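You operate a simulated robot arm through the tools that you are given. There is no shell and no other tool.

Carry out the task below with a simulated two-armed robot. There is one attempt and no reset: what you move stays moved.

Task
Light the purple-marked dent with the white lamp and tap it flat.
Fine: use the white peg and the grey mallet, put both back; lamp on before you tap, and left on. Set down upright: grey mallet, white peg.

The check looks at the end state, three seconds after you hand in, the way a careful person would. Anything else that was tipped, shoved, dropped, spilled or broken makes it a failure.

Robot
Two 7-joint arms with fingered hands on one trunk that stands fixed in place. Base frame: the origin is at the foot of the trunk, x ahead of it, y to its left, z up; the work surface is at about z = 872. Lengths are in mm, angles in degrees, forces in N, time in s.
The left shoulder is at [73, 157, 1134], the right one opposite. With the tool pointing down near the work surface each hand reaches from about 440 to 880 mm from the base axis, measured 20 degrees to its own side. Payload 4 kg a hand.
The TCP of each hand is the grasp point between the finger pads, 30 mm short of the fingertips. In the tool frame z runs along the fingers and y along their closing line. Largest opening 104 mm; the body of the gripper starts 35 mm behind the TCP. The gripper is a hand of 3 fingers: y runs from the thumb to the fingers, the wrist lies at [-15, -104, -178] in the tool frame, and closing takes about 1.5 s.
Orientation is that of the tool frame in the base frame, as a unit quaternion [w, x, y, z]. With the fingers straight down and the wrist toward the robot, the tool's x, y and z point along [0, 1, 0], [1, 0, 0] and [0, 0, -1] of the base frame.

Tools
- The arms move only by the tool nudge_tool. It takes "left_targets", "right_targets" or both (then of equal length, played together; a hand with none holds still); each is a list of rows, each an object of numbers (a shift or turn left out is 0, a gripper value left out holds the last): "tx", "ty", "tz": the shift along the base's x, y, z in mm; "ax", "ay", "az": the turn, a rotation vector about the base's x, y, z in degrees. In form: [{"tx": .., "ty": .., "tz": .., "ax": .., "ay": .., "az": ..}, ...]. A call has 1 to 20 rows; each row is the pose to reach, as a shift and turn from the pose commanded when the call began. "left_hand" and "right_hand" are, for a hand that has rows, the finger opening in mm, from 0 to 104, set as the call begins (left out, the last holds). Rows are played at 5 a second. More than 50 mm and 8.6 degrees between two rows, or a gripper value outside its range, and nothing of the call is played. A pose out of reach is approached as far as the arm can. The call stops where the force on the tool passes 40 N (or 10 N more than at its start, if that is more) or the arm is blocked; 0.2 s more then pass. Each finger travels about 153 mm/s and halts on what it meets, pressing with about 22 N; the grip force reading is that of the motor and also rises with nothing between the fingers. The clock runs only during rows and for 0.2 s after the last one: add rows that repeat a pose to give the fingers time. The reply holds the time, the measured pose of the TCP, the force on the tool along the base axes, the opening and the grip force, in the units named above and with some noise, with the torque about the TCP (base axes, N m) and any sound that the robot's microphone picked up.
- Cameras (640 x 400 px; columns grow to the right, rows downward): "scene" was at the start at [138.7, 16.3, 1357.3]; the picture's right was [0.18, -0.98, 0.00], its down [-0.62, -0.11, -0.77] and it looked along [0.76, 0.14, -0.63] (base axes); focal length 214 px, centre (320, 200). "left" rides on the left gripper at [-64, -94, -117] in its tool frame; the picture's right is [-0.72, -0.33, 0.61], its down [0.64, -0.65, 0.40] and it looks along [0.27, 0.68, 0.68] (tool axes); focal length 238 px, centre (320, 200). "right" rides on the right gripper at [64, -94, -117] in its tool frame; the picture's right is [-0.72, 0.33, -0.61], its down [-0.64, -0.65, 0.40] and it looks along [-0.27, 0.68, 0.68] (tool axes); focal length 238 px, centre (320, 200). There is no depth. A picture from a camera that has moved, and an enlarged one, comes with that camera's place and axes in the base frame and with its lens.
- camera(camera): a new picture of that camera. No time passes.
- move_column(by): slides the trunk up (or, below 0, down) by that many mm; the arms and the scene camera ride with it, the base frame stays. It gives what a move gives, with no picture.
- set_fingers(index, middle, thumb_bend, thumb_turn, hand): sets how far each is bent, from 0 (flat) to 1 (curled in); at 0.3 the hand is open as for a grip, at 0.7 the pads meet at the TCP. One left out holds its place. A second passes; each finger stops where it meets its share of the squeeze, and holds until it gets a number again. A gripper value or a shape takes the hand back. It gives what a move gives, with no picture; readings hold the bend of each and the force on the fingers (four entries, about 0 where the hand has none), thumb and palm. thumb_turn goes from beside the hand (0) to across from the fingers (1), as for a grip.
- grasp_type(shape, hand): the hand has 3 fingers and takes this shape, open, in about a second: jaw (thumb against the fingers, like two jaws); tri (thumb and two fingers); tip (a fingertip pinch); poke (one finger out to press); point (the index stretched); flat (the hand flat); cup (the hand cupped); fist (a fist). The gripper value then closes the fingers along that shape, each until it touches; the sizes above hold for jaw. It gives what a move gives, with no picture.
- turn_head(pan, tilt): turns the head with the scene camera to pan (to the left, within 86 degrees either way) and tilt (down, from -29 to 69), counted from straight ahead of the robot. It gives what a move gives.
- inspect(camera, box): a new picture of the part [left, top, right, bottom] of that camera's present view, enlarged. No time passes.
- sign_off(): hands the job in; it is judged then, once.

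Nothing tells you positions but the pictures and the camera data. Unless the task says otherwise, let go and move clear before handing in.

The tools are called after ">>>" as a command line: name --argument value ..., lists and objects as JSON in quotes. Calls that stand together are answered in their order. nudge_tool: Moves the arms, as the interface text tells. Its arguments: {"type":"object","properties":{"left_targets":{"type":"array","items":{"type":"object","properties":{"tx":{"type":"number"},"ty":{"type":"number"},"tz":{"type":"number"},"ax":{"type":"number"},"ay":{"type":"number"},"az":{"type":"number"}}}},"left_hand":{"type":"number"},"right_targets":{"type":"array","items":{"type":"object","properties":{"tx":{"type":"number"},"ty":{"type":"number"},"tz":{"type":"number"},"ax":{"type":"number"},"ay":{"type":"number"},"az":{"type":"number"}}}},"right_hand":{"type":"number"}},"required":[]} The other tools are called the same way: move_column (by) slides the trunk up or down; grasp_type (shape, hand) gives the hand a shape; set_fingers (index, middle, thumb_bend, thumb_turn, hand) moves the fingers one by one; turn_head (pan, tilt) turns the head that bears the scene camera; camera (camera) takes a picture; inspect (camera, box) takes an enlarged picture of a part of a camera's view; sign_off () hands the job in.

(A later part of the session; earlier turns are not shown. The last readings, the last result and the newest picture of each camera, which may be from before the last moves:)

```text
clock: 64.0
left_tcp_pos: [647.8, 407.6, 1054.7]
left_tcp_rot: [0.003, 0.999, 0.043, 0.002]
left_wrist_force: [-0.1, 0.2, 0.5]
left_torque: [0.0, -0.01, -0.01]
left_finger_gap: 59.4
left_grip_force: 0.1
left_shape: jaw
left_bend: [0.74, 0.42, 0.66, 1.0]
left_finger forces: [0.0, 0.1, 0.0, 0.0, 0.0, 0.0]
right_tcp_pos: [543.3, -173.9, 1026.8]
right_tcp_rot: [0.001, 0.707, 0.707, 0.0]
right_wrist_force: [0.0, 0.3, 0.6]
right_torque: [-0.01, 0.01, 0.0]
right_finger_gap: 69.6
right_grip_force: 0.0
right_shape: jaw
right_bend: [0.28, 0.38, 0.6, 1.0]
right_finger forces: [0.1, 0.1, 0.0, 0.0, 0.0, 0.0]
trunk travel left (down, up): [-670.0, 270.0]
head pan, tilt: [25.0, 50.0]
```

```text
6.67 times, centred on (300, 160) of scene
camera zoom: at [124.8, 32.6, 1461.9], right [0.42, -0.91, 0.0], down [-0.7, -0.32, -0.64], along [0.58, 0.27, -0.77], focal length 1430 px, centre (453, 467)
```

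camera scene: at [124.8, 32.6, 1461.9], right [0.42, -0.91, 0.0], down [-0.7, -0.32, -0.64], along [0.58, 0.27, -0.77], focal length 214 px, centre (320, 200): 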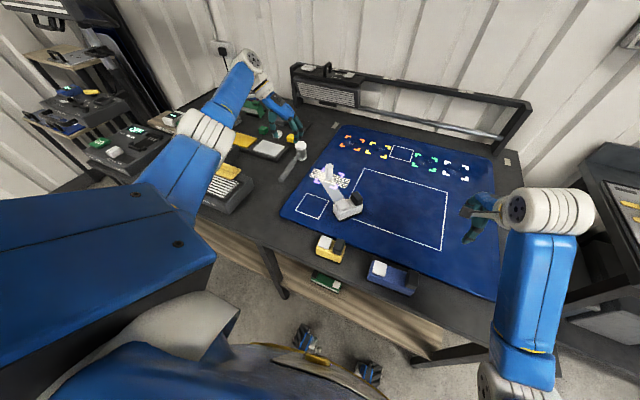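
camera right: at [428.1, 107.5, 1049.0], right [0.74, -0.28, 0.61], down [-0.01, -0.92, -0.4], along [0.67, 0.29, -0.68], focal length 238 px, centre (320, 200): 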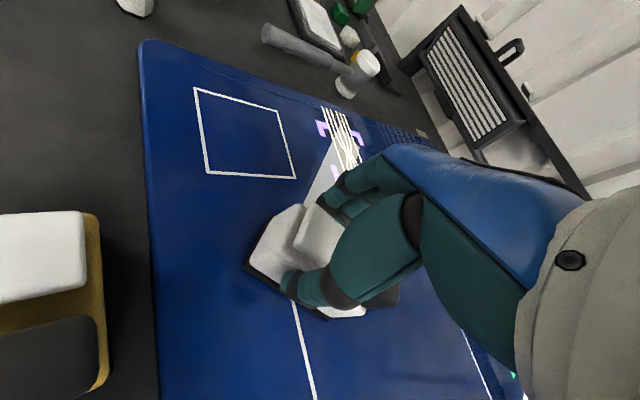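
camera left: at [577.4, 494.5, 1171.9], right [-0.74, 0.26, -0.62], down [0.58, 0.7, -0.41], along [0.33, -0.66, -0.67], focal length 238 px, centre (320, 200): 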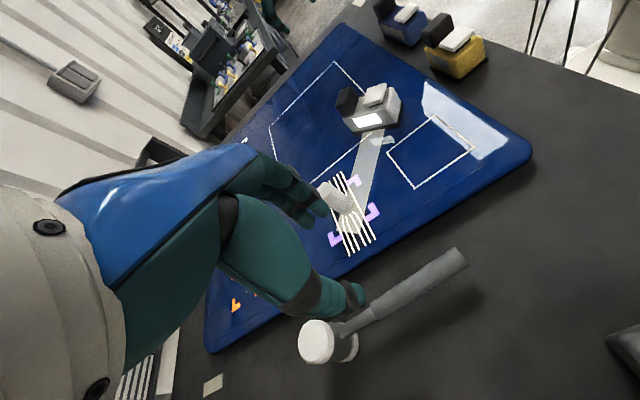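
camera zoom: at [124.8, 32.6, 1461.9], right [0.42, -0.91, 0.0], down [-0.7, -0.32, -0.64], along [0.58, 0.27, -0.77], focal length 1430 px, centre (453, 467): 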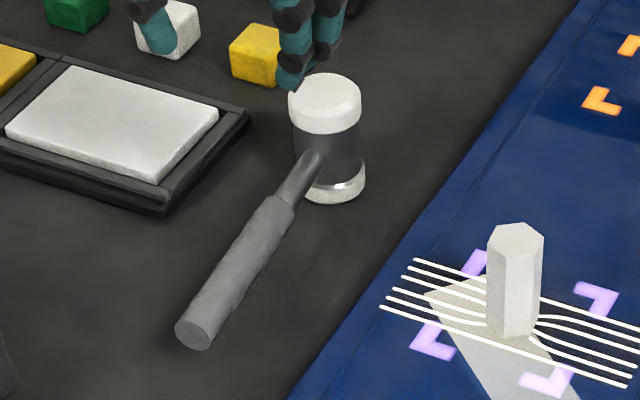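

Cross-checking both cameras shows the bench top is really at about z = 852 and the mat at 872; so the mallet handle lies at about z = 882 from (590, 412) to a head at about (780, 429). I move above the handle near its balance point and check.

>>> nudge_tool --left_targets '[{"tx": 14, "ty": 6, "tz": -40}, {"tx": 28, "ty": 12, "tz": -80}, {"tx": 28, "ty": 12, "tz": -110}, {"tx": 28, "ty": 12, "tz": -110}]'

>>> inspect --camera "left" --box '[220, 130, 480, 390]'

>>> inspect --camera "scene" --box '[260, 120, 340, 200]'

```text
clock: 65.0
left_tcp_pos: [643.1, 410.8, 953.0]
left_tcp_rot: [0.002, 0.999, 0.043, 0.002]
left_wrist_force: [0.1, 0.7, -0.5]
left_torque: [0.01, 0.02, 0.02]
left_finger_gap: 59.7
left_grip_force: 0.0
left_shape: jaw
left_bend: [0.74, 0.41, 0.66, 1.0]
left_finger forces: [0.0, 0.0, 0.0, 0.0, 0.0, 0.0]
left hand out of reach, approached as far as the arm can: row 1, 2, 3, 4
right_tcp_pos: [543.5, -173.1, 1026.1]
right_tcp_rot: [0.0, 0.706, 0.709, 0.0]
right_wrist_force: [0.4, 1.1, -0.9]
right_torque: [0.02, 0.02, 0.0]
right_finger_gap: 69.8
right_grip_force: 0.1
right_shape: jaw
right_bend: [0.28, 0.38, 0.6, 1.0]
right_finger forces: [0.0, 0.1, 0.0, 0.1, 0.0, 0.0]
trunk travel left (down, up): [-670.0, 270.0]
head pan, tilt: [25.0, 50.0]
```

```text
1.54 times, centred on (350, 260) of left
camera zoom: at [571.2, 497.7, 1069.9], right [-0.74, 0.26, -0.62], down [0.58, 0.7, -0.41], along [0.33, -0.66, -0.67], focal length 367 px, centre (274, 108)
```

zoom: 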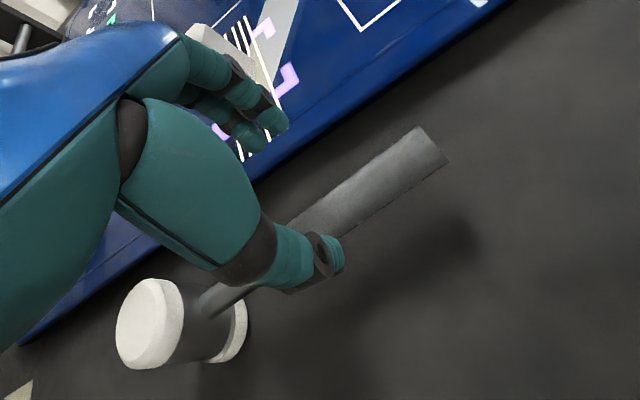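

```text
5.00 times, centred on (300, 160) of scene
camera zoom: at [125.6, 33.7, 1461.8], right [0.42, -0.91, 0.0], down [-0.7, -0.32, -0.64], along [0.58, 0.27, -0.77], focal length 1072 px, centre (420, 400)
```

zoom: 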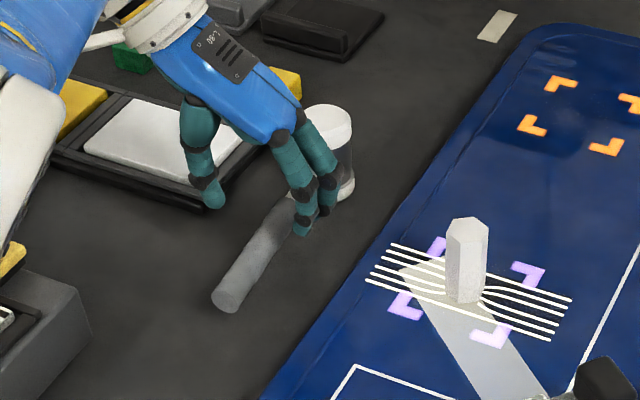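

The arm is at its reach limit in this posture. I'll raise both hands a bit, lower the trunk 100 mm, and tilt the left hand 20° (fingers leaning forward), which brings the wrist closer to the robot.

>>> nudge_tool --left_targets '[{"tz": 40}, {"tz": 80}, {"tz": 120}]' --right_targets '[{"tz": 40}, {"tz": 80}, {"tz": 120}]'

>>> move_column --by -100

>>> nudge_tool --left_targets '[{"ay": -7}, {"ay": -14}, {"ay": -20}, {"tx": 15, "ty": 5, "ay": -20}, {"tx": 32, "ty": 9, "tz": -20, "ay": -20}, {"tx": 32, "ty": 9, "tz": -40, "ay": -20}, {"tx": 32, "ty": 9, "tz": -40, "ay": -20}]'

>>> inspect --camera "left" --box '[220, 130, 480, 390]'

>>> camera --camera "scene"

>>> inspect --camera "scene" --box '[260, 110, 340, 190]'

```text
clock: 65.8
left_tcp_pos: [639.0, 403.9, 1075.4]
left_tcp_rot: [0.0, 0.999, 0.044, 0.002]
left_wrist_force: [0.0, -0.3, -1.0]
left_torque: [0.0, -0.02, 0.01]
left_finger_gap: 59.5
left_grip_force: 0.2
left_shape: jaw
left_bend: [0.74, 0.41, 0.66, 1.0]
left_finger forces: [0.0, 0.0, 0.0, 0.0, 0.0, 0.1]
right_tcp_pos: [544.9, -176.4, 1144.6]
right_tcp_rot: [-0.001, 0.707, 0.707, 0.001]
right_wrist_force: [-0.7, 0.1, -0.3]
right_torque: [-0.01, -0.02, -0.01]
right_finger_gap: 69.6
right_grip_force: 0.1
right_shape: jaw
right_bend: [0.28, 0.38, 0.6, 1.0]
right_finger forces: [0.0, 0.0, 0.0, 0.0, 0.0, 0.0]
trunk travel left (down, up): [-670.0, 270.0]
head pan, tilt: [25.0, 50.0]
```

```text
clock: 67.2
left_tcp_pos: [640.3, 408.1, 975.0]
left_tcp_rot: [0.001, 0.999, 0.044, 0.002]
left_wrist_force: [0.3, 0.4, 0.1]
left_torque: [0.02, 0.01, -0.02]
left_finger_gap: 59.6
left_grip_force: 0.0
left_shape: jaw
left_bend: [0.74, 0.41, 0.66, 1.0]
left_finger forces: [0.0, 0.0, 0.0, 0.0, 0.1, 0.0]
right_tcp_pos: [544.6, -172.8, 1045.1]
right_tcp_rot: [0.001, 0.706, 0.708, -0.002]
right_wrist_force: [-0.8, 0.5, -1.0]
right_torque: [-0.02, 0.0, -0.02]
right_finger_gap: 69.8
right_grip_force: 0.1
right_shape: jaw
right_bend: [0.28, 0.38, 0.6, 1.0]
right_finger forces: [0.0, 0.1, 0.0, 0.1, 0.1, 0.0]
trunk travel left (down, up): [-570.0, 370.0]
head pan, tilt: [25.0, 50.0]
```

```text
clock: 68.8
left_tcp_pos: [671.4, 417.0, 933.2]
left_tcp_rot: [0.009, 0.983, 0.044, 0.175]
left_wrist_force: [0.7, 0.2, -0.2]
left_torque: [0.0, -0.01, 0.02]
left_finger_gap: 59.7
left_grip_force: 0.0
left_shape: jaw
left_bend: [0.74, 0.41, 0.66, 1.0]
left_finger forces: [0.0, 0.1, 0.0, 0.0, 0.1, 0.0]
right_tcp_pos: [545.1, -171.1, 1044.3]
right_tcp_rot: [-0.001, 0.707, 0.708, -0.001]
right_wrist_force: [-0.1, 0.9, -0.1]
right_torque: [-0.01, -0.03, 0.0]
right_finger_gap: 69.7
right_grip_force: 0.0
right_shape: jaw
right_bend: [0.28, 0.38, 0.6, 1.0]
right_finger forces: [0.1, 0.0, 0.1, 0.0, 0.0, 0.0]
trunk travel left (down, up): [-570.0, 370.0]
head pan, tilt: [25.0, 50.0]
```

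```text
1.54 times, centred on (350, 260) of left
camera zoom: at [564.7, 504.8, 1019.4], right [-0.49, 0.26, -0.83], down [0.69, 0.7, -0.18], along [0.54, -0.66, -0.52], focal length 367 px, centre (274, 108)
```

zoom: 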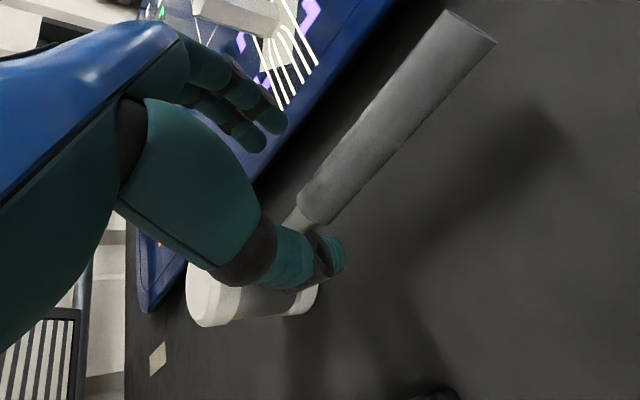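

```text
taken
camera scene: at [124.6, 33.1, 1361.9], right [0.42, -0.91, 0.0], down [-0.7, -0.32, -0.64], along [0.58, 0.27, -0.77], focal length 214 px, centre (320, 200)
```

scene: 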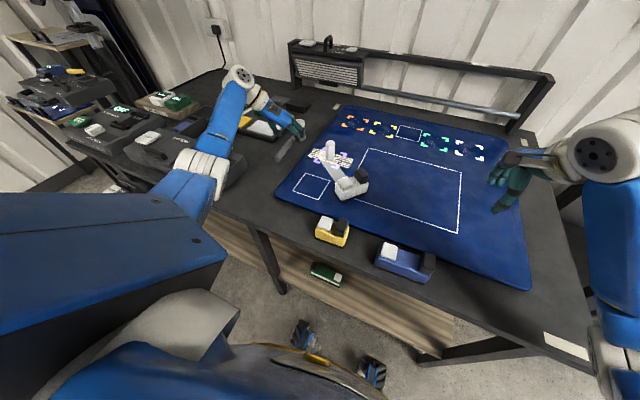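

```text
5.00 times, centred on (300, 150) of scene
camera zoom: at [124.6, 33.1, 1361.9], right [0.42, -0.91, 0.0], down [-0.7, -0.32, -0.64], along [0.58, 0.27, -0.77], focal length 1072 px, centre (420, 450)
```

zoom: 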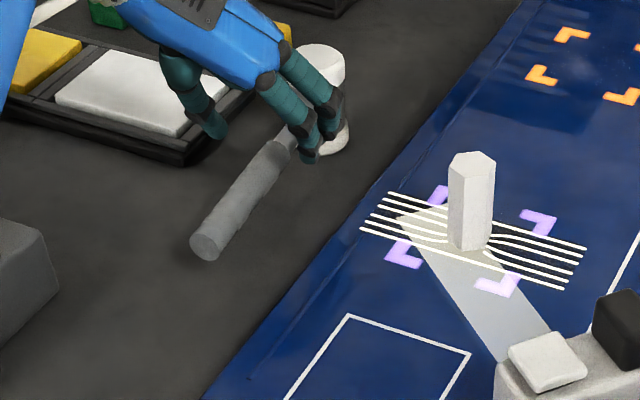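

Now reachable, and the picture shows the hand will land right on the handle just behind the neck. Descend.

>>> nudge_tool --left_targets '[{"ty": 1, "tz": -15}, {"ty": 2, "tz": -30}, {"ty": 2, "tz": -38}, {"ty": 2, "tz": -43}, {"ty": 2, "tz": -43}]'

>>> inspect --camera "left" --box '[220, 130, 480, 390]'

>>> inspect --camera "scene" --box '[270, 110, 330, 170]'

```text
clock: 70.0
left_tcp_pos: [670.9, 416.2, 890.8]
left_tcp_rot: [0.011, 0.984, 0.044, 0.175]
left_wrist_force: [-0.1, -0.1, 1.1]
left_torque: [-0.02, 0.02, 0.01]
left_finger_gap: 59.9
left_grip_force: 0.0
left_shape: jaw
left_bend: [0.74, 0.41, 0.66, 1.0]
left_finger forces: [0.0, 0.0, 0.0, 0.0, 0.0, 0.0]
right_tcp_pos: [545.5, -173.2, 1045.1]
right_tcp_rot: [0.001, 0.706, 0.708, 0.0]
right_wrist_force: [0.1, 0.2, -0.5]
right_torque: [-0.01, 0.02, 0.03]
right_finger_gap: 69.7
right_grip_force: 0.1
right_shape: jaw
right_bend: [0.28, 0.38, 0.6, 1.0]
right_finger forces: [0.0, 0.0, 0.1, 0.0, 0.0, 0.1]
trunk travel left (down, up): [-570.0, 370.0]
head pan, tilt: [25.0, 50.0]
```

```text
1.54 times, centred on (350, 260) of left
camera zoom: at [564.5, 505.2, 976.0], right [-0.49, 0.26, -0.83], down [0.69, 0.7, -0.18], along [0.54, -0.66, -0.52], focal length 367 px, centre (274, 108)
```

zoom: 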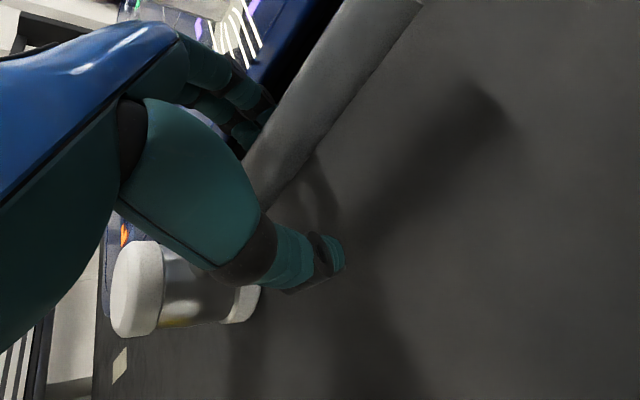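

```text
6.67 times, centred on (300, 140) of scene
camera zoom: at [124.7, 33.0, 1361.9], right [0.42, -0.91, 0.0], down [-0.7, -0.32, -0.64], along [0.58, 0.27, -0.77], focal length 1430 px, centre (453, 600)
```

zoom: 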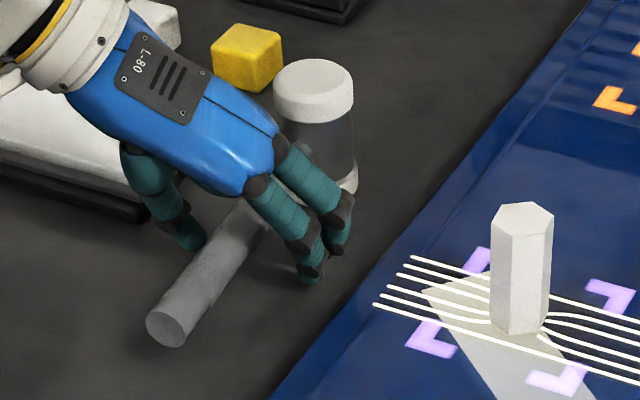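

>>> nudge_tool --left_targets '[{"tz": 0}, {"tz": 0}, {"tz": 0}, {"tz": 0}, {"tz": 0}, {"tz": 0}, {"tz": 0}]' --left_hand 6

>>> inspect --camera "left" --box '[220, 130, 480, 390]'

>>> inspect --camera "scene" --box '[270, 110, 330, 170]'

```text
clock: 71.6
left_tcp_pos: [670.5, 417.0, 891.2]
left_tcp_rot: [0.01, 0.984, 0.043, 0.175]
left_wrist_force: [-0.5, 0.9, 0.2]
left_torque: [0.01, 0.02, -0.01]
left_finger_gap: 6.4
left_grip_force: 0.0
left_shape: jaw
left_bend: [0.71, 0.66, 0.72, 1.0]
left_finger forces: [0.0, 0.4, 0.0, 0.1, 0.4, 0.0]
right_tcp_pos: [545.7, -172.8, 1044.4]
right_tcp_rot: [0.0, 0.706, 0.708, 0.0]
right_wrist_force: [-0.2, 0.1, 0.5]
right_torque: [0.02, 0.04, -0.01]
right_finger_gap: 69.7
right_grip_force: 0.1
right_shape: jaw
right_bend: [0.28, 0.38, 0.6, 1.0]
right_finger forces: [0.1, 0.0, 0.0, 0.1, 0.0, 0.1]
trunk travel left (down, up): [-570.0, 370.0]
head pan, tilt: [25.0, 50.0]
```

```text
1.54 times, centred on (350, 260) of left
camera zoom: at [564.6, 505.3, 976.2], right [-0.49, 0.26, -0.83], down [0.69, 0.7, -0.18], along [0.54, -0.66, -0.52], focal length 367 px, centre (274, 108)
```

zoom: 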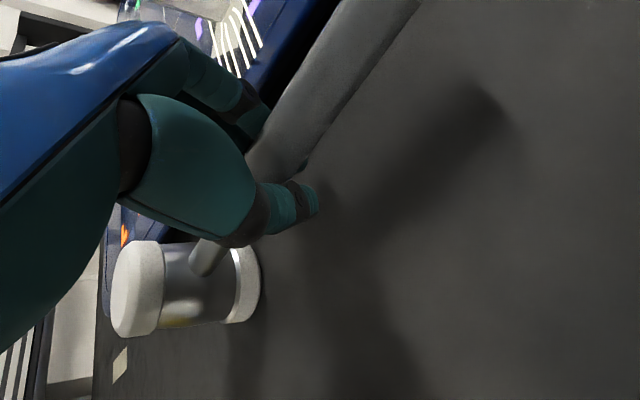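

```text
6.67 times, centred on (300, 140) of scene
camera zoom: at [124.7, 33.1, 1361.9], right [0.42, -0.91, 0.0], down [-0.7, -0.32, -0.64], along [0.58, 0.27, -0.77], focal length 1430 px, centre (453, 600)
```

zoom: 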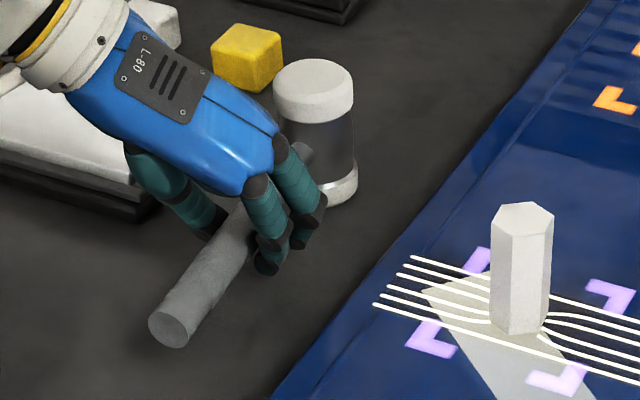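

>>> nudge_tool --left_targets '[{"tz": 0}, {"tz": 0}, {"tz": 0}, {"tz": 0}]' --left_hand 0

>>> inspect --camera "left" --box '[220, 130, 480, 390]'

>>> inspect --camera "scene" --box '[270, 110, 330, 170]'

```text
clock: 72.6
left_tcp_pos: [671.4, 417.9, 890.5]
left_tcp_rot: [0.01, 0.984, 0.043, 0.174]
left_wrist_force: [0.0, 0.7, 0.1]
left_torque: [-0.03, 0.03, 0.03]
left_finger_gap: 8.7
left_grip_force: 21.5
left_shape: jaw
left_bend: [0.72, 0.71, 0.76, 1.0]
left_finger forces: [9.2, 3.5, 0.0, 0.0, 16.8, 0.1]
right_tcp_pos: [546.2, -171.7, 1043.8]
right_tcp_rot: [0.0, 0.706, 0.708, 0.0]
right_wrist_force: [0.1, 0.0, 1.1]
right_torque: [0.02, 0.01, 0.01]
right_finger_gap: 69.5
right_grip_force: 0.1
right_shape: jaw
right_bend: [0.28, 0.38, 0.6, 1.0]
right_finger forces: [0.0, 0.0, 0.0, 0.0, 0.0, 0.0]
trunk travel left (down, up): [-570.0, 370.0]
head pan, tilt: [25.0, 50.0]
```

```text
1.54 times, centred on (350, 260) of left
camera zoom: at [564.8, 505.4, 975.9], right [-0.49, 0.26, -0.83], down [0.69, 0.7, -0.18], along [0.54, -0.66, -0.52], focal length 367 px, centre (274, 108)
```

zoom: 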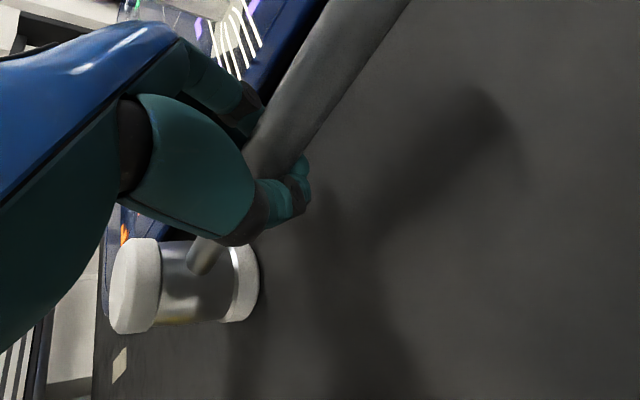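

```text
6.67 times, centred on (300, 140) of scene
camera zoom: at [125.1, 33.3, 1361.8], right [0.42, -0.91, 0.0], down [-0.7, -0.32, -0.64], along [0.58, 0.27, -0.77], focal length 1430 px, centre (453, 600)
```

zoom: 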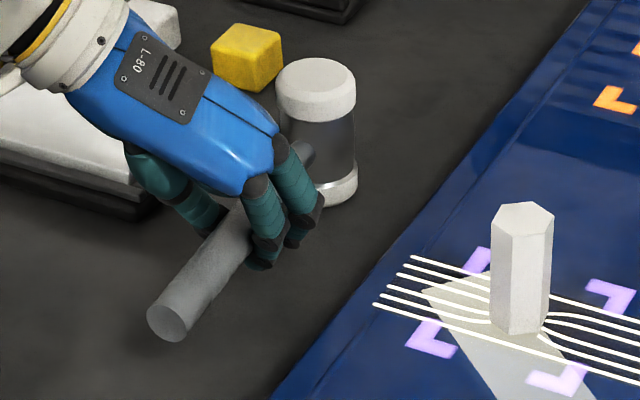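

Gripped with the fingers wrapped around the handle. I lift gently and look for droop.

>>> nudge_tool --left_targets '[{"tz": 5}, {"tz": 12}, {"tz": 25}, {"tz": 25}]'

>>> inspect --camera "left" --box '[180, 90, 480, 390]'

>>> inspect --camera "scene" --box '[270, 110, 330, 170]'

```text
clock: 73.6
left_tcp_pos: [670.6, 417.0, 915.6]
left_tcp_rot: [0.01, 0.983, 0.044, 0.175]
left_wrist_force: [-0.5, -0.3, -0.3]
left_torque: [-0.01, 0.07, -0.03]
left_finger_gap: 9.1
left_grip_force: 21.9
left_shape: jaw
left_bend: [0.72, 0.71, 0.77, 1.0]
left_finger forces: [2.1, 3.9, 0.0, 0.0, 0.4, 0.0]
right_tcp_pos: [545.4, -171.9, 1045.5]
right_tcp_rot: [0.001, 0.706, 0.708, -0.001]
right_wrist_force: [0.3, -0.3, 0.5]
right_torque: [0.0, 0.02, 0.02]
right_finger_gap: 70.0
right_grip_force: 0.1
right_shape: jaw
right_bend: [0.28, 0.38, 0.6, 1.0]
right_finger forces: [0.0, 0.0, 0.0, 0.1, 0.0, 0.0]
trunk travel left (down, up): [-570.0, 370.0]
head pan, tilt: [25.0, 50.0]
```

```text
1.33 times, centred on (330, 240) of left
camera zoom: at [563.6, 505.2, 1001.5], right [-0.49, 0.26, -0.83], down [0.69, 0.71, -0.18], along [0.54, -0.66, -0.52], focal length 318 px, centre (307, 147)
```

zoom: 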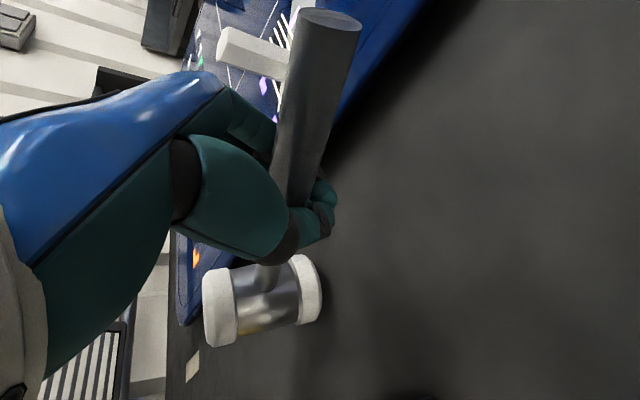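

```text
6.67 times, centred on (300, 140) of scene
camera zoom: at [125.1, 33.1, 1361.8], right [0.42, -0.91, 0.0], down [-0.7, -0.32, -0.64], along [0.58, 0.27, -0.77], focal length 1430 px, centre (453, 600)
```

zoom: 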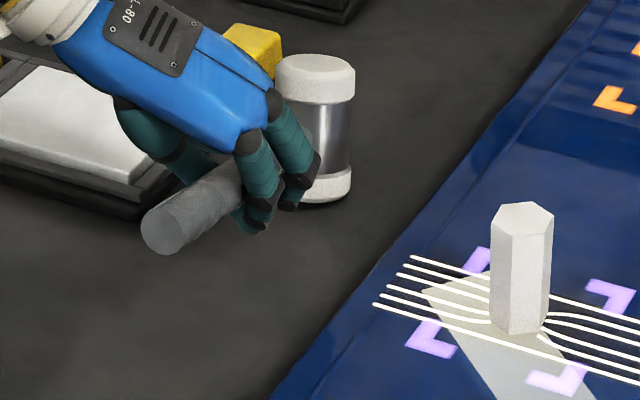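

The mallet pivoted in the grip instead of lifting; its head stayed on the bench. I lower the handle back, release, and will instead grip it at the head, where its weight is.

>>> nudge_tool --left_targets '[{"tz": -10}, {"tz": -20}, {"tz": -26}, {"tz": -26}]'

>>> inspect --camera "scene" --box '[270, 110, 330, 170]'

>>> inspect --camera "left" --box '[180, 90, 480, 390]'

```text
clock: 74.6
left_tcp_pos: [671.1, 419.3, 890.3]
left_tcp_rot: [0.009, 0.984, 0.044, 0.174]
left_wrist_force: [-2.0, -0.2, -0.1]
left_torque: [-0.02, -0.04, 0.05]
left_finger_gap: 8.5
left_grip_force: 22.2
left_shape: jaw
left_bend: [0.72, 0.72, 0.78, 1.0]
left_finger forces: [3.7, 0.0, 0.0, 0.1, 1.8, 0.0]
right_tcp_pos: [545.1, -173.1, 1045.7]
right_tcp_rot: [0.001, 0.706, 0.708, 0.0]
right_wrist_force: [1.0, 0.1, -0.3]
right_torque: [0.0, -0.02, -0.01]
right_finger_gap: 70.0
right_grip_force: 0.1
right_shape: jaw
right_bend: [0.28, 0.38, 0.6, 1.0]
right_finger forces: [0.0, 0.0, 0.1, 0.0, 0.0, 0.0]
trunk travel left (down, up): [-570.0, 370.0]
head pan, tilt: [25.0, 50.0]
```

```text
6.67 times, centred on (300, 140) of scene
camera zoom: at [124.6, 33.1, 1361.9], right [0.42, -0.91, 0.0], down [-0.7, -0.32, -0.64], along [0.58, 0.27, -0.77], focal length 1430 px, centre (453, 600)
```

zoom: 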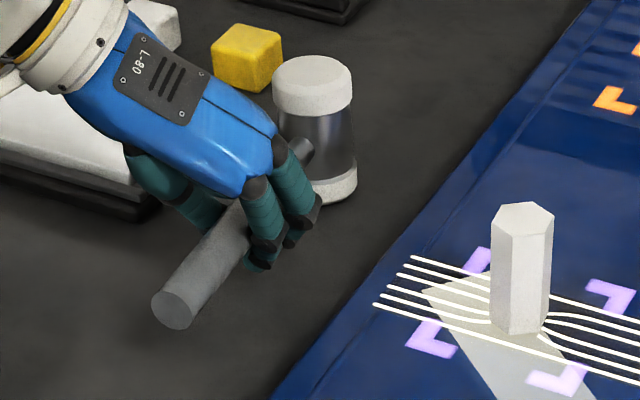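

```text
1.33 times, centred on (330, 240) of left
camera zoom: at [564.3, 505.9, 975.4], right [-0.49, 0.26, -0.83], down [0.69, 0.7, -0.18], along [0.54, -0.66, -0.52], focal length 318 px, centre (307, 147)
```

zoom: 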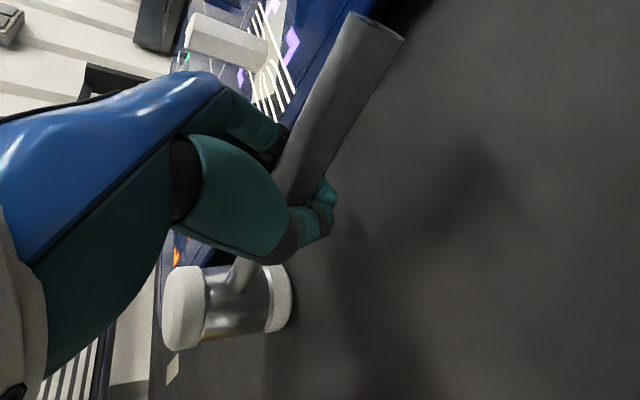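

>>> nudge_tool --left_targets '[{"tz": -3}, {"tz": -6}, {"tz": -8}]'

>>> nudge_tool --left_targets '[{"tz": 0}, {"tz": 2}, {"tz": 4}, {"tz": 6}]' --left_hand 60

>>> inspect --camera "scene" --box '[270, 110, 330, 170]'

>>> inspect --camera "left" --box '[180, 90, 480, 390]'

```text
clock: 75.4
left_tcp_pos: [671.7, 418.0, 882.3]
left_tcp_rot: [0.01, 0.983, 0.044, 0.176]
left_wrist_force: [-0.2, -0.3, -0.4]
left_torque: [0.06, 0.01, -0.02]
left_finger_gap: 8.6
left_grip_force: 22.0
left_shape: jaw
left_bend: [0.72, 0.72, 0.78, 1.0]
left_finger forces: [2.6, 0.0, 0.0, 0.0, 2.0, 0.1]
right_tcp_pos: [545.9, -171.1, 1044.9]
right_tcp_rot: [0.001, 0.706, 0.708, -0.001]
right_wrist_force: [0.3, 0.6, 0.4]
right_torque: [0.01, 0.0, 0.01]
right_finger_gap: 69.7
right_grip_force: 0.0
right_shape: jaw
right_bend: [0.28, 0.38, 0.6, 1.0]
right_finger forces: [0.0, 0.0, 0.0, 0.1, 0.1, 0.0]
trunk travel left (down, up): [-570.0, 370.0]
head pan, tilt: [25.0, 50.0]
```

```text
clock: 76.4
left_tcp_pos: [671.9, 418.9, 888.0]
left_tcp_rot: [0.01, 0.984, 0.043, 0.175]
left_wrist_force: [-0.1, 0.9, -0.2]
left_torque: [0.01, -0.01, 0.01]
left_finger_gap: 59.4
left_grip_force: 0.0
left_shape: jaw
left_bend: [0.74, 0.42, 0.66, 1.0]
left_finger forces: [0.1, 0.0, 0.0, 0.0, 0.0, 0.0]
right_tcp_pos: [544.1, -171.6, 1045.4]
right_tcp_rot: [0.001, 0.707, 0.708, -0.001]
right_wrist_force: [-0.1, -0.4, 0.5]
right_torque: [0.01, 0.02, -0.01]
right_finger_gap: 69.6
right_grip_force: 0.1
right_shape: jaw
right_bend: [0.28, 0.38, 0.6, 1.0]
right_finger forces: [0.0, 0.1, 0.0, 0.0, 0.1, 0.1]
trunk travel left (down, up): [-570.0, 370.0]
head pan, tilt: [25.0, 50.0]
```

```text
6.67 times, centred on (300, 140) of scene
camera zoom: at [124.7, 33.0, 1361.9], right [0.42, -0.91, 0.0], down [-0.7, -0.32, -0.64], along [0.58, 0.27, -0.77], focal length 1430 px, centre (453, 600)
```

zoom: 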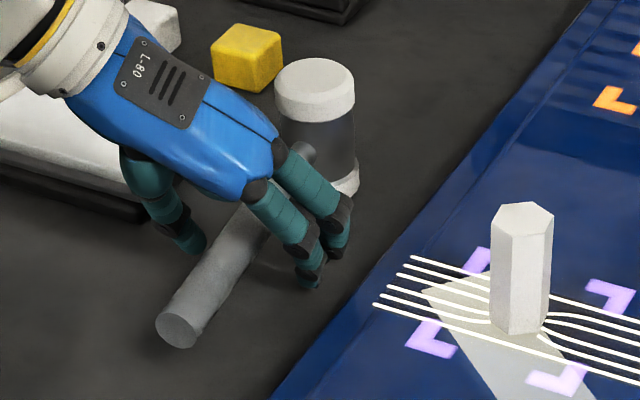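

```text
1.33 times, centred on (330, 240) of left
camera zoom: at [564.6, 506.1, 973.2], right [-0.49, 0.26, -0.83], down [0.69, 0.71, -0.18], along [0.54, -0.66, -0.52], focal length 318 px, centre (307, 147)
```

zoom: 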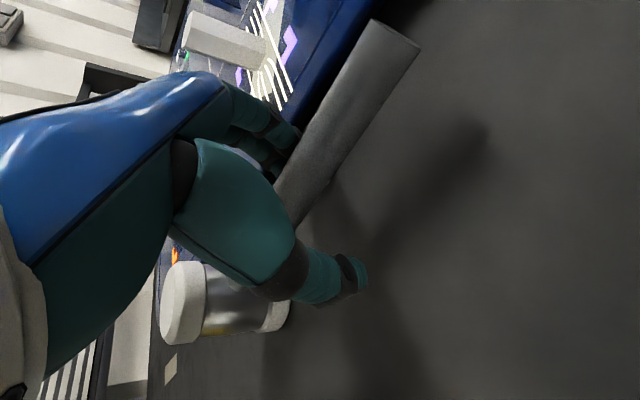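

The mallet stands flat again. I raise the hand, and re-orient it (yaw -60°, tilt 30°) over the mallet head at about (777, 426).

>>> nudge_tool --left_targets '[{"tz": 30}, {"tz": 70}, {"tz": 110}, {"tz": 110, "ax": 0.45, "ay": -5}, {"tz": 110, "ax": 0.87, "ay": -10}]' --left_hand 74

>>> nudge_tool --left_targets '[{"tx": 20, "az": 6}, {"tx": 40, "ty": 1, "az": 12}, {"tx": 65, "ty": 2, "az": 18}, {"tx": 85, "ty": 3, "az": 25}, {"tx": 100, "ty": 4, "az": 25}, {"tx": 100, "ty": 4, "az": 25}]'

>>> camera --camera "left"

>>> inspect --camera "scene" --box '[260, 90, 340, 170]'

```text
clock: 77.6
left_tcp_pos: [672.0, 418.7, 998.3]
left_tcp_rot: [0.006, 0.964, 0.04, 0.262]
left_wrist_force: [0.3, -0.3, 0.4]
left_torque: [0.0, 0.0, -0.02]
left_finger_gap: 73.8
left_grip_force: 0.1
left_shape: jaw
left_bend: [0.27, 0.37, 0.58, 0.99]
left_finger forces: [0.1, 0.0, 0.0, 0.0, 0.0, 0.1]
right_tcp_pos: [544.7, -172.1, 1045.1]
right_tcp_rot: [0.001, 0.707, 0.707, 0.0]
right_wrist_force: [0.1, 0.7, 0.1]
right_torque: [0.03, -0.03, 0.0]
right_finger_gap: 69.6
right_grip_force: 0.0
right_shape: jaw
right_bend: [0.28, 0.38, 0.6, 1.0]
right_finger forces: [0.0, 0.1, 0.0, 0.0, 0.0, 0.0]
trunk travel left (down, up): [-570.0, 370.0]
head pan, tilt: [25.0, 50.0]
```

```text
clock: 79.0
left_tcp_pos: [771.6, 422.5, 999.4]
left_tcp_rot: [-0.051, 0.933, 0.249, 0.255]
left_wrist_force: [-0.1, -0.6, -0.5]
left_torque: [0.02, 0.0, 0.0]
left_finger_gap: 73.6
left_grip_force: 0.1
left_shape: jaw
left_bend: [0.27, 0.37, 0.58, 0.99]
left_finger forces: [0.0, 0.0, 0.0, 0.0, 0.0, 0.1]
right_tcp_pos: [545.1, -172.2, 1045.5]
right_tcp_rot: [0.001, 0.707, 0.707, -0.001]
right_wrist_force: [-0.4, -0.7, -0.3]
right_torque: [-0.01, 0.02, 0.01]
right_finger_gap: 69.8
right_grip_force: 0.1
right_shape: jaw
right_bend: [0.28, 0.38, 0.6, 1.0]
right_finger forces: [0.0, 0.0, 0.0, 0.1, 0.1, 0.1]
trunk travel left (down, up): [-570.0, 370.0]
head pan, tilt: [25.0, 50.0]
```

```text
taken
camera left: at [626.0, 449.3, 1065.7], right [-0.42, 0.11, -0.9], down [0.34, 0.94, -0.05], along [0.84, -0.33, -0.43], focal length 238 px, centre (320, 200)
```

left: 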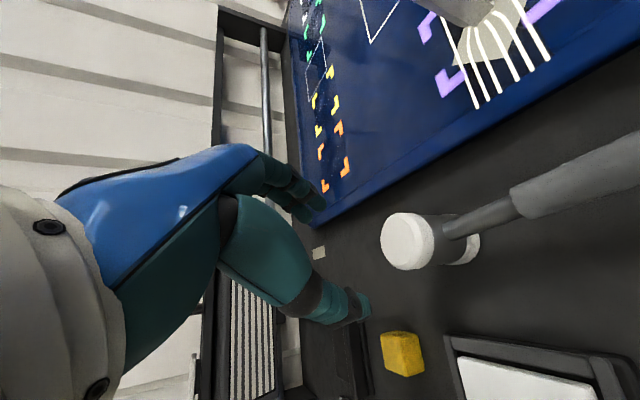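

```text
5.00 times, centred on (300, 130) of scene
camera zoom: at [124.7, 32.9, 1361.9], right [0.42, -0.91, 0.0], down [-0.7, -0.32, -0.64], along [0.58, 0.27, -0.77], focal length 1072 px, centre (420, 550)
```

zoom: 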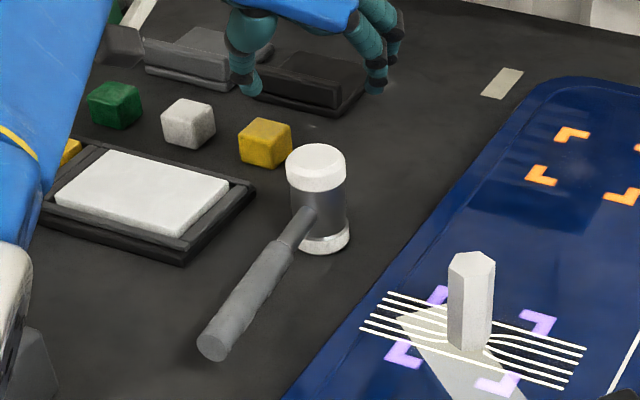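

Both cameras put the head at about (776, 427). I descend around it.

>>> nudge_tool --left_targets '[{"ty": 2, "tz": -30}, {"ty": 2, "tz": -60}, {"ty": 2, "tz": -75}]'

>>> camera --camera "left"

>>> inspect --camera "scene" --box '[260, 90, 340, 170]'

```text
clock: 79.8
left_tcp_pos: [771.6, 424.0, 920.8]
left_tcp_rot: [-0.052, 0.933, 0.248, 0.256]
left_wrist_force: [0.0, 0.2, 0.0]
left_torque: [0.02, -0.01, 0.01]
left_finger_gap: 73.7
left_grip_force: 0.0
left_shape: jaw
left_bend: [0.27, 0.37, 0.58, 0.99]
left_finger forces: [0.0, 0.0, 0.0, 0.0, 0.1, 0.0]
right_tcp_pos: [544.9, -173.4, 1045.5]
right_tcp_rot: [0.001, 0.707, 0.707, -0.001]
right_wrist_force: [0.8, 0.1, -0.2]
right_torque: [-0.05, 0.0, 0.0]
right_finger_gap: 69.8
right_grip_force: 0.1
right_shape: jaw
right_bend: [0.28, 0.38, 0.6, 1.0]
right_finger forces: [0.0, 0.0, 0.0, 0.0, 0.0, 0.0]
trunk travel left (down, up): [-570.0, 370.0]
head pan, tilt: [25.0, 50.0]
```

```text
taken
camera left: at [625.4, 451.4, 989.4], right [-0.42, 0.11, -0.9], down [0.34, 0.94, -0.05], along [0.84, -0.33, -0.43], focal length 238 px, centre (320, 200)
```

left: 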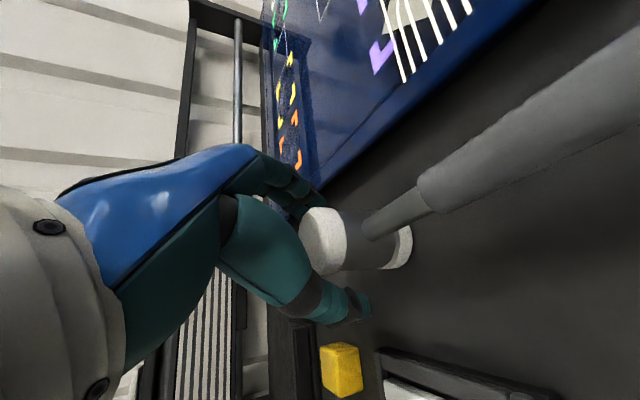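

```text
5.00 times, centred on (300, 130) of scene
camera zoom: at [124.9, 32.9, 1361.9], right [0.42, -0.91, 0.0], down [-0.7, -0.32, -0.64], along [0.58, 0.27, -0.77], focal length 1072 px, centre (420, 550)
```

zoom: 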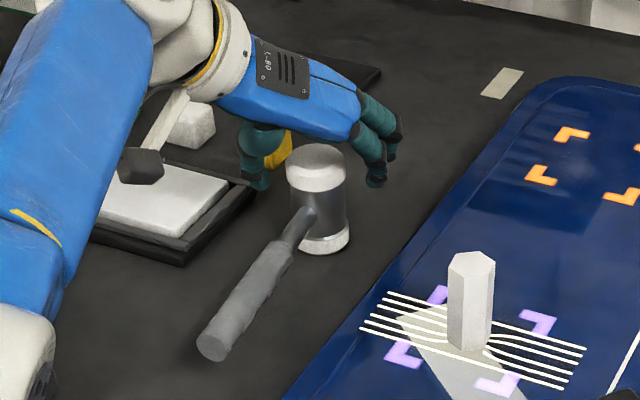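

>>> nudge_tool --left_targets '[{"tz": -10}, {"tz": -18}, {"tz": -24}, {"tz": -24}]'

>>> camera --camera "left"

>>> inspect --camera "scene" --box '[270, 90, 330, 150]'

```text
clock: 80.8
left_tcp_pos: [772.1, 423.0, 898.9]
left_tcp_rot: [-0.051, 0.933, 0.249, 0.255]
left_wrist_force: [0.3, 0.6, 0.5]
left_torque: [0.0, 0.01, -0.01]
left_finger_gap: 74.0
left_grip_force: 0.1
left_shape: jaw
left_bend: [0.27, 0.37, 0.58, 0.99]
left_finger forces: [0.1, 0.1, 0.0, 0.0, 0.0, 0.0]
right_tcp_pos: [544.3, -172.0, 1044.9]
right_tcp_rot: [0.0, 0.706, 0.708, 0.0]
right_wrist_force: [-0.4, 0.1, -0.1]
right_torque: [0.02, -0.01, 0.04]
right_finger_gap: 69.8
right_grip_force: 0.0
right_shape: jaw
right_bend: [0.28, 0.38, 0.6, 1.0]
right_finger forces: [0.1, 0.0, 0.0, 0.0, 0.0, 0.0]
trunk travel left (down, up): [-570.0, 370.0]
head pan, tilt: [25.0, 50.0]
```

```text
taken
camera left: at [626.0, 451.0, 965.7], right [-0.42, 0.11, -0.9], down [0.34, 0.94, -0.05], along [0.84, -0.33, -0.43], focal length 238 px, centre (320, 200)
```

left: 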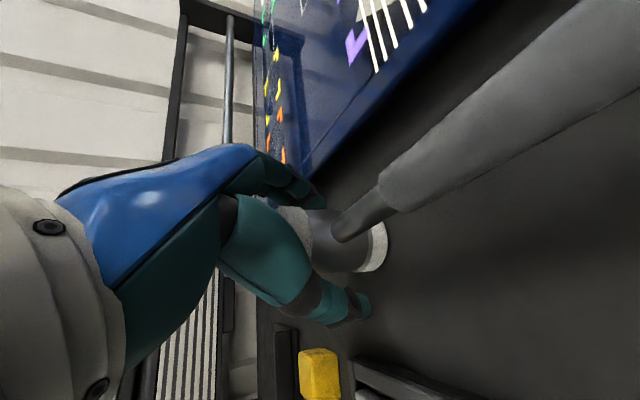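

```text
6.67 times, centred on (300, 120) of scene
camera zoom: at [124.9, 32.8, 1361.9], right [0.42, -0.91, 0.0], down [-0.7, -0.32, -0.64], along [0.58, 0.27, -0.77], focal length 1430 px, centre (453, 733)
```

zoom: 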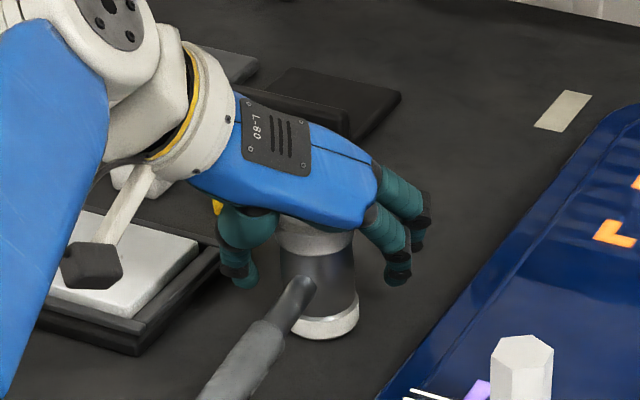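

>>> nudge_tool --left_targets '[{"tz": -3}, {"tz": -3}, {"tz": -3}, {"tz": -3}, {"tz": -3}, {"tz": -3}, {"tz": -3}, {"tz": -3}]' --left_hand 20

>>> camera --camera "left"

>>> inspect --camera "scene" --box '[270, 90, 330, 150]'

```text
clock: 82.6
left_tcp_pos: [771.4, 423.4, 895.2]
left_tcp_rot: [-0.051, 0.933, 0.249, 0.256]
left_wrist_force: [1.9, 1.7, 3.1]
left_torque: [-0.03, -0.07, 0.01]
left_finger_gap: 32.6
left_grip_force: 22.0
left_shape: jaw
left_bend: [0.74, 0.58, 0.73, 1.0]
left_finger forces: [13.2, 5.4, 0.1, 0.0, 16.8, 0.0]
right_tcp_pos: [545.5, -171.9, 1045.8]
right_tcp_rot: [0.0, 0.707, 0.708, -0.001]
right_wrist_force: [-0.7, 0.6, 0.2]
right_torque: [0.02, 0.02, 0.03]
right_finger_gap: 69.6
right_grip_force: 0.1
right_shape: jaw
right_bend: [0.28, 0.38, 0.6, 1.0]
right_finger forces: [0.0, 0.0, 0.1, 0.1, 0.0, 0.0]
trunk travel left (down, up): [-570.0, 370.0]
head pan, tilt: [25.0, 50.0]
```

```text
taken
camera left: at [625.5, 451.2, 963.0], right [-0.42, 0.11, -0.9], down [0.34, 0.94, -0.05], along [0.84, -0.33, -0.43], focal length 238 px, centre (320, 200)
```

left: 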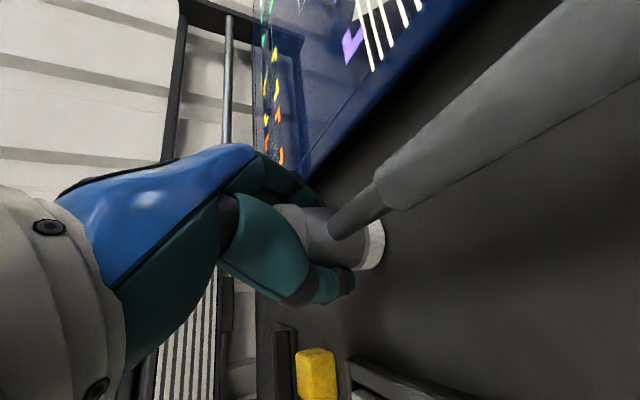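

```text
6.67 times, centred on (300, 120) of scene
camera zoom: at [124.2, 32.7, 1362.0], right [0.42, -0.91, 0.0], down [-0.7, -0.32, -0.64], along [0.58, 0.27, -0.77], focal length 1430 px, centre (453, 733)
```

zoom: 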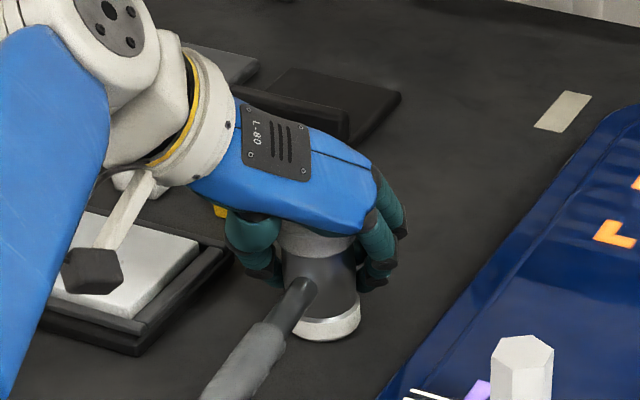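

The head is firmly gripped. Lift a little and check it hangs level.

>>> nudge_tool --left_targets '[{"tz": 4}, {"tz": 10}, {"tz": 25}, {"tz": 40}, {"tz": 40}]'

>>> camera --camera "left"

>>> inspect --camera "scene" --box '[260, 90, 340, 170]'

```text
clock: 83.8
left_tcp_pos: [772.4, 424.0, 934.6]
left_tcp_rot: [-0.051, 0.933, 0.249, 0.256]
left_wrist_force: [-0.2, 0.1, -2.3]
left_torque: [0.0, 0.01, 0.03]
left_finger_gap: 30.2
left_grip_force: 22.3
left_shape: jaw
left_bend: [0.74, 0.62, 0.75, 1.0]
left_finger forces: [13.8, 2.0, 0.1, 0.0, 14.7, 0.0]
right_tcp_pos: [545.9, -173.1, 1043.7]
right_tcp_rot: [0.0, 0.707, 0.708, -0.002]
right_wrist_force: [0.0, 0.7, 0.7]
right_torque: [-0.03, 0.0, 0.03]
right_finger_gap: 69.7
right_grip_force: 0.0
right_shape: jaw
right_bend: [0.28, 0.38, 0.6, 1.0]
right_finger forces: [0.1, 0.0, 0.0, 0.0, 0.0, 0.0]
trunk travel left (down, up): [-570.0, 370.0]
head pan, tilt: [25.0, 50.0]
```

```text
taken
camera left: at [626.3, 452.5, 1001.9], right [-0.42, 0.11, -0.9], down [0.34, 0.94, -0.05], along [0.84, -0.33, -0.43], focal length 238 px, centre (320, 200)
```

left: 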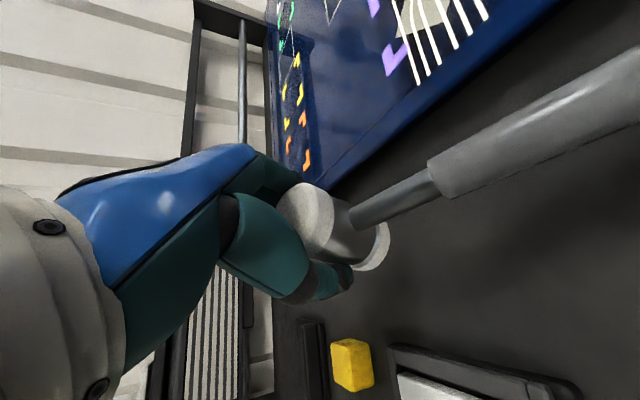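

```text
5.00 times, centred on (300, 130) of scene
camera zoom: at [125.9, 33.4, 1361.7], right [0.42, -0.91, 0.0], down [-0.7, -0.32, -0.64], along [0.58, 0.27, -0.77], focal length 1072 px, centre (420, 550)
```

zoom: 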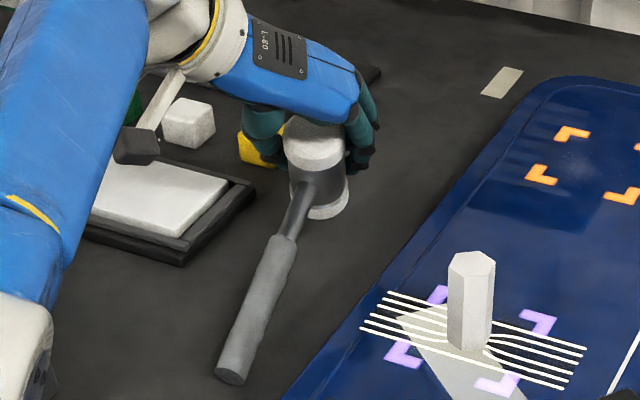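

The mallet (about 230 g) lifts but its handle droops roughly 15-20°. I'll raise it, carry it towards the peg, and level it by rotating the hand.

>>> nudge_tool --left_targets '[{"tz": 20}, {"tz": 45}, {"tz": 75}, {"tz": 100}, {"tx": -12, "ty": -22, "tz": 100, "ay": 3}, {"tx": -25, "ty": -45, "tz": 100, "ay": 6}, {"tx": -38, "ty": -70, "tz": 100, "ay": 9}, {"tx": -51, "ty": -95, "tz": 100, "ay": 12}, {"tx": -64, "ty": -120, "tz": 100, "ay": 15}, {"tx": -78, "ty": -140, "tz": 100, "ay": 17}, {"tx": -78, "ty": -140, "tz": 100, "ay": 17}]'

>>> camera --camera "left"

>>> camera --camera "scene"

>>> inspect --camera "scene" --box '[270, 90, 370, 190]'

```text
clock: 86.2
left_tcp_pos: [694.6, 282.6, 1034.4]
left_tcp_rot: [-0.087, 0.961, 0.238, 0.114]
left_wrist_force: [0.4, 0.3, -0.8]
left_torque: [-0.02, 0.0, 0.0]
left_finger_gap: 22.9
left_grip_force: 22.0
left_shape: jaw
left_bend: [0.76, 0.74, 0.84, 1.0]
left_finger forces: [0.1, 0.1, 0.0, 0.1, 0.0, 0.0]
right_tcp_pos: [545.8, -172.2, 1044.5]
right_tcp_rot: [0.001, 0.706, 0.708, 0.0]
right_wrist_force: [1.4, 0.1, -0.2]
right_torque: [-0.02, 0.01, -0.01]
right_finger_gap: 69.7
right_grip_force: 0.1
right_shape: jaw
right_bend: [0.28, 0.38, 0.6, 1.0]
right_finger forces: [0.0, 0.0, 0.1, 0.0, 0.1, 0.1]
trunk travel left (down, up): [-570.0, 370.0]
head pan, tilt: [25.0, 50.0]
```

```text
taken
camera left: at [574.7, 309.8, 1142.1], right [-0.67, 0.11, -0.74], down [0.31, 0.94, -0.15], along [0.68, -0.33, -0.66], focal length 238 px, centre (320, 200)
```

left: 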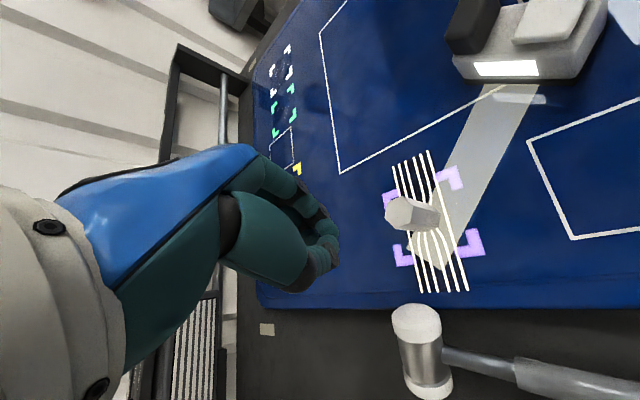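

```text
taken
camera scene: at [124.9, 32.4, 1361.9], right [0.42, -0.91, 0.0], down [-0.7, -0.32, -0.64], along [0.58, 0.27, -0.77], focal length 214 px, centre (320, 200)
```

scene: 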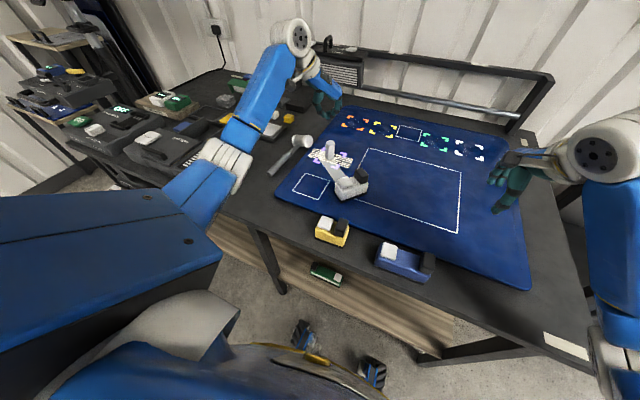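

```text
4.00 times, centred on (320, 140) of scene
camera zoom: at [124.9, 32.4, 1361.9], right [0.42, -0.91, 0.0], down [-0.7, -0.32, -0.64], along [0.58, 0.27, -0.77], focal length 858 px, centre (320, 440)
```

zoom: 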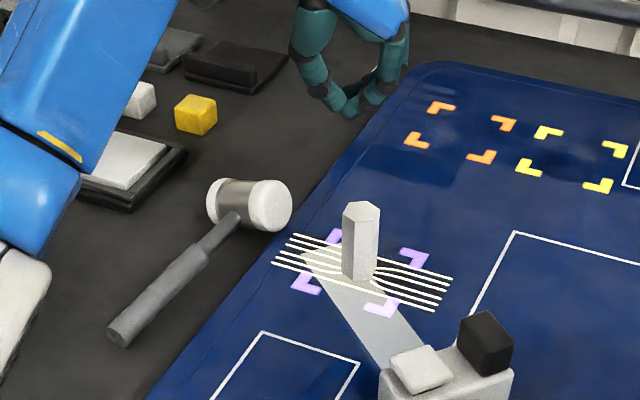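

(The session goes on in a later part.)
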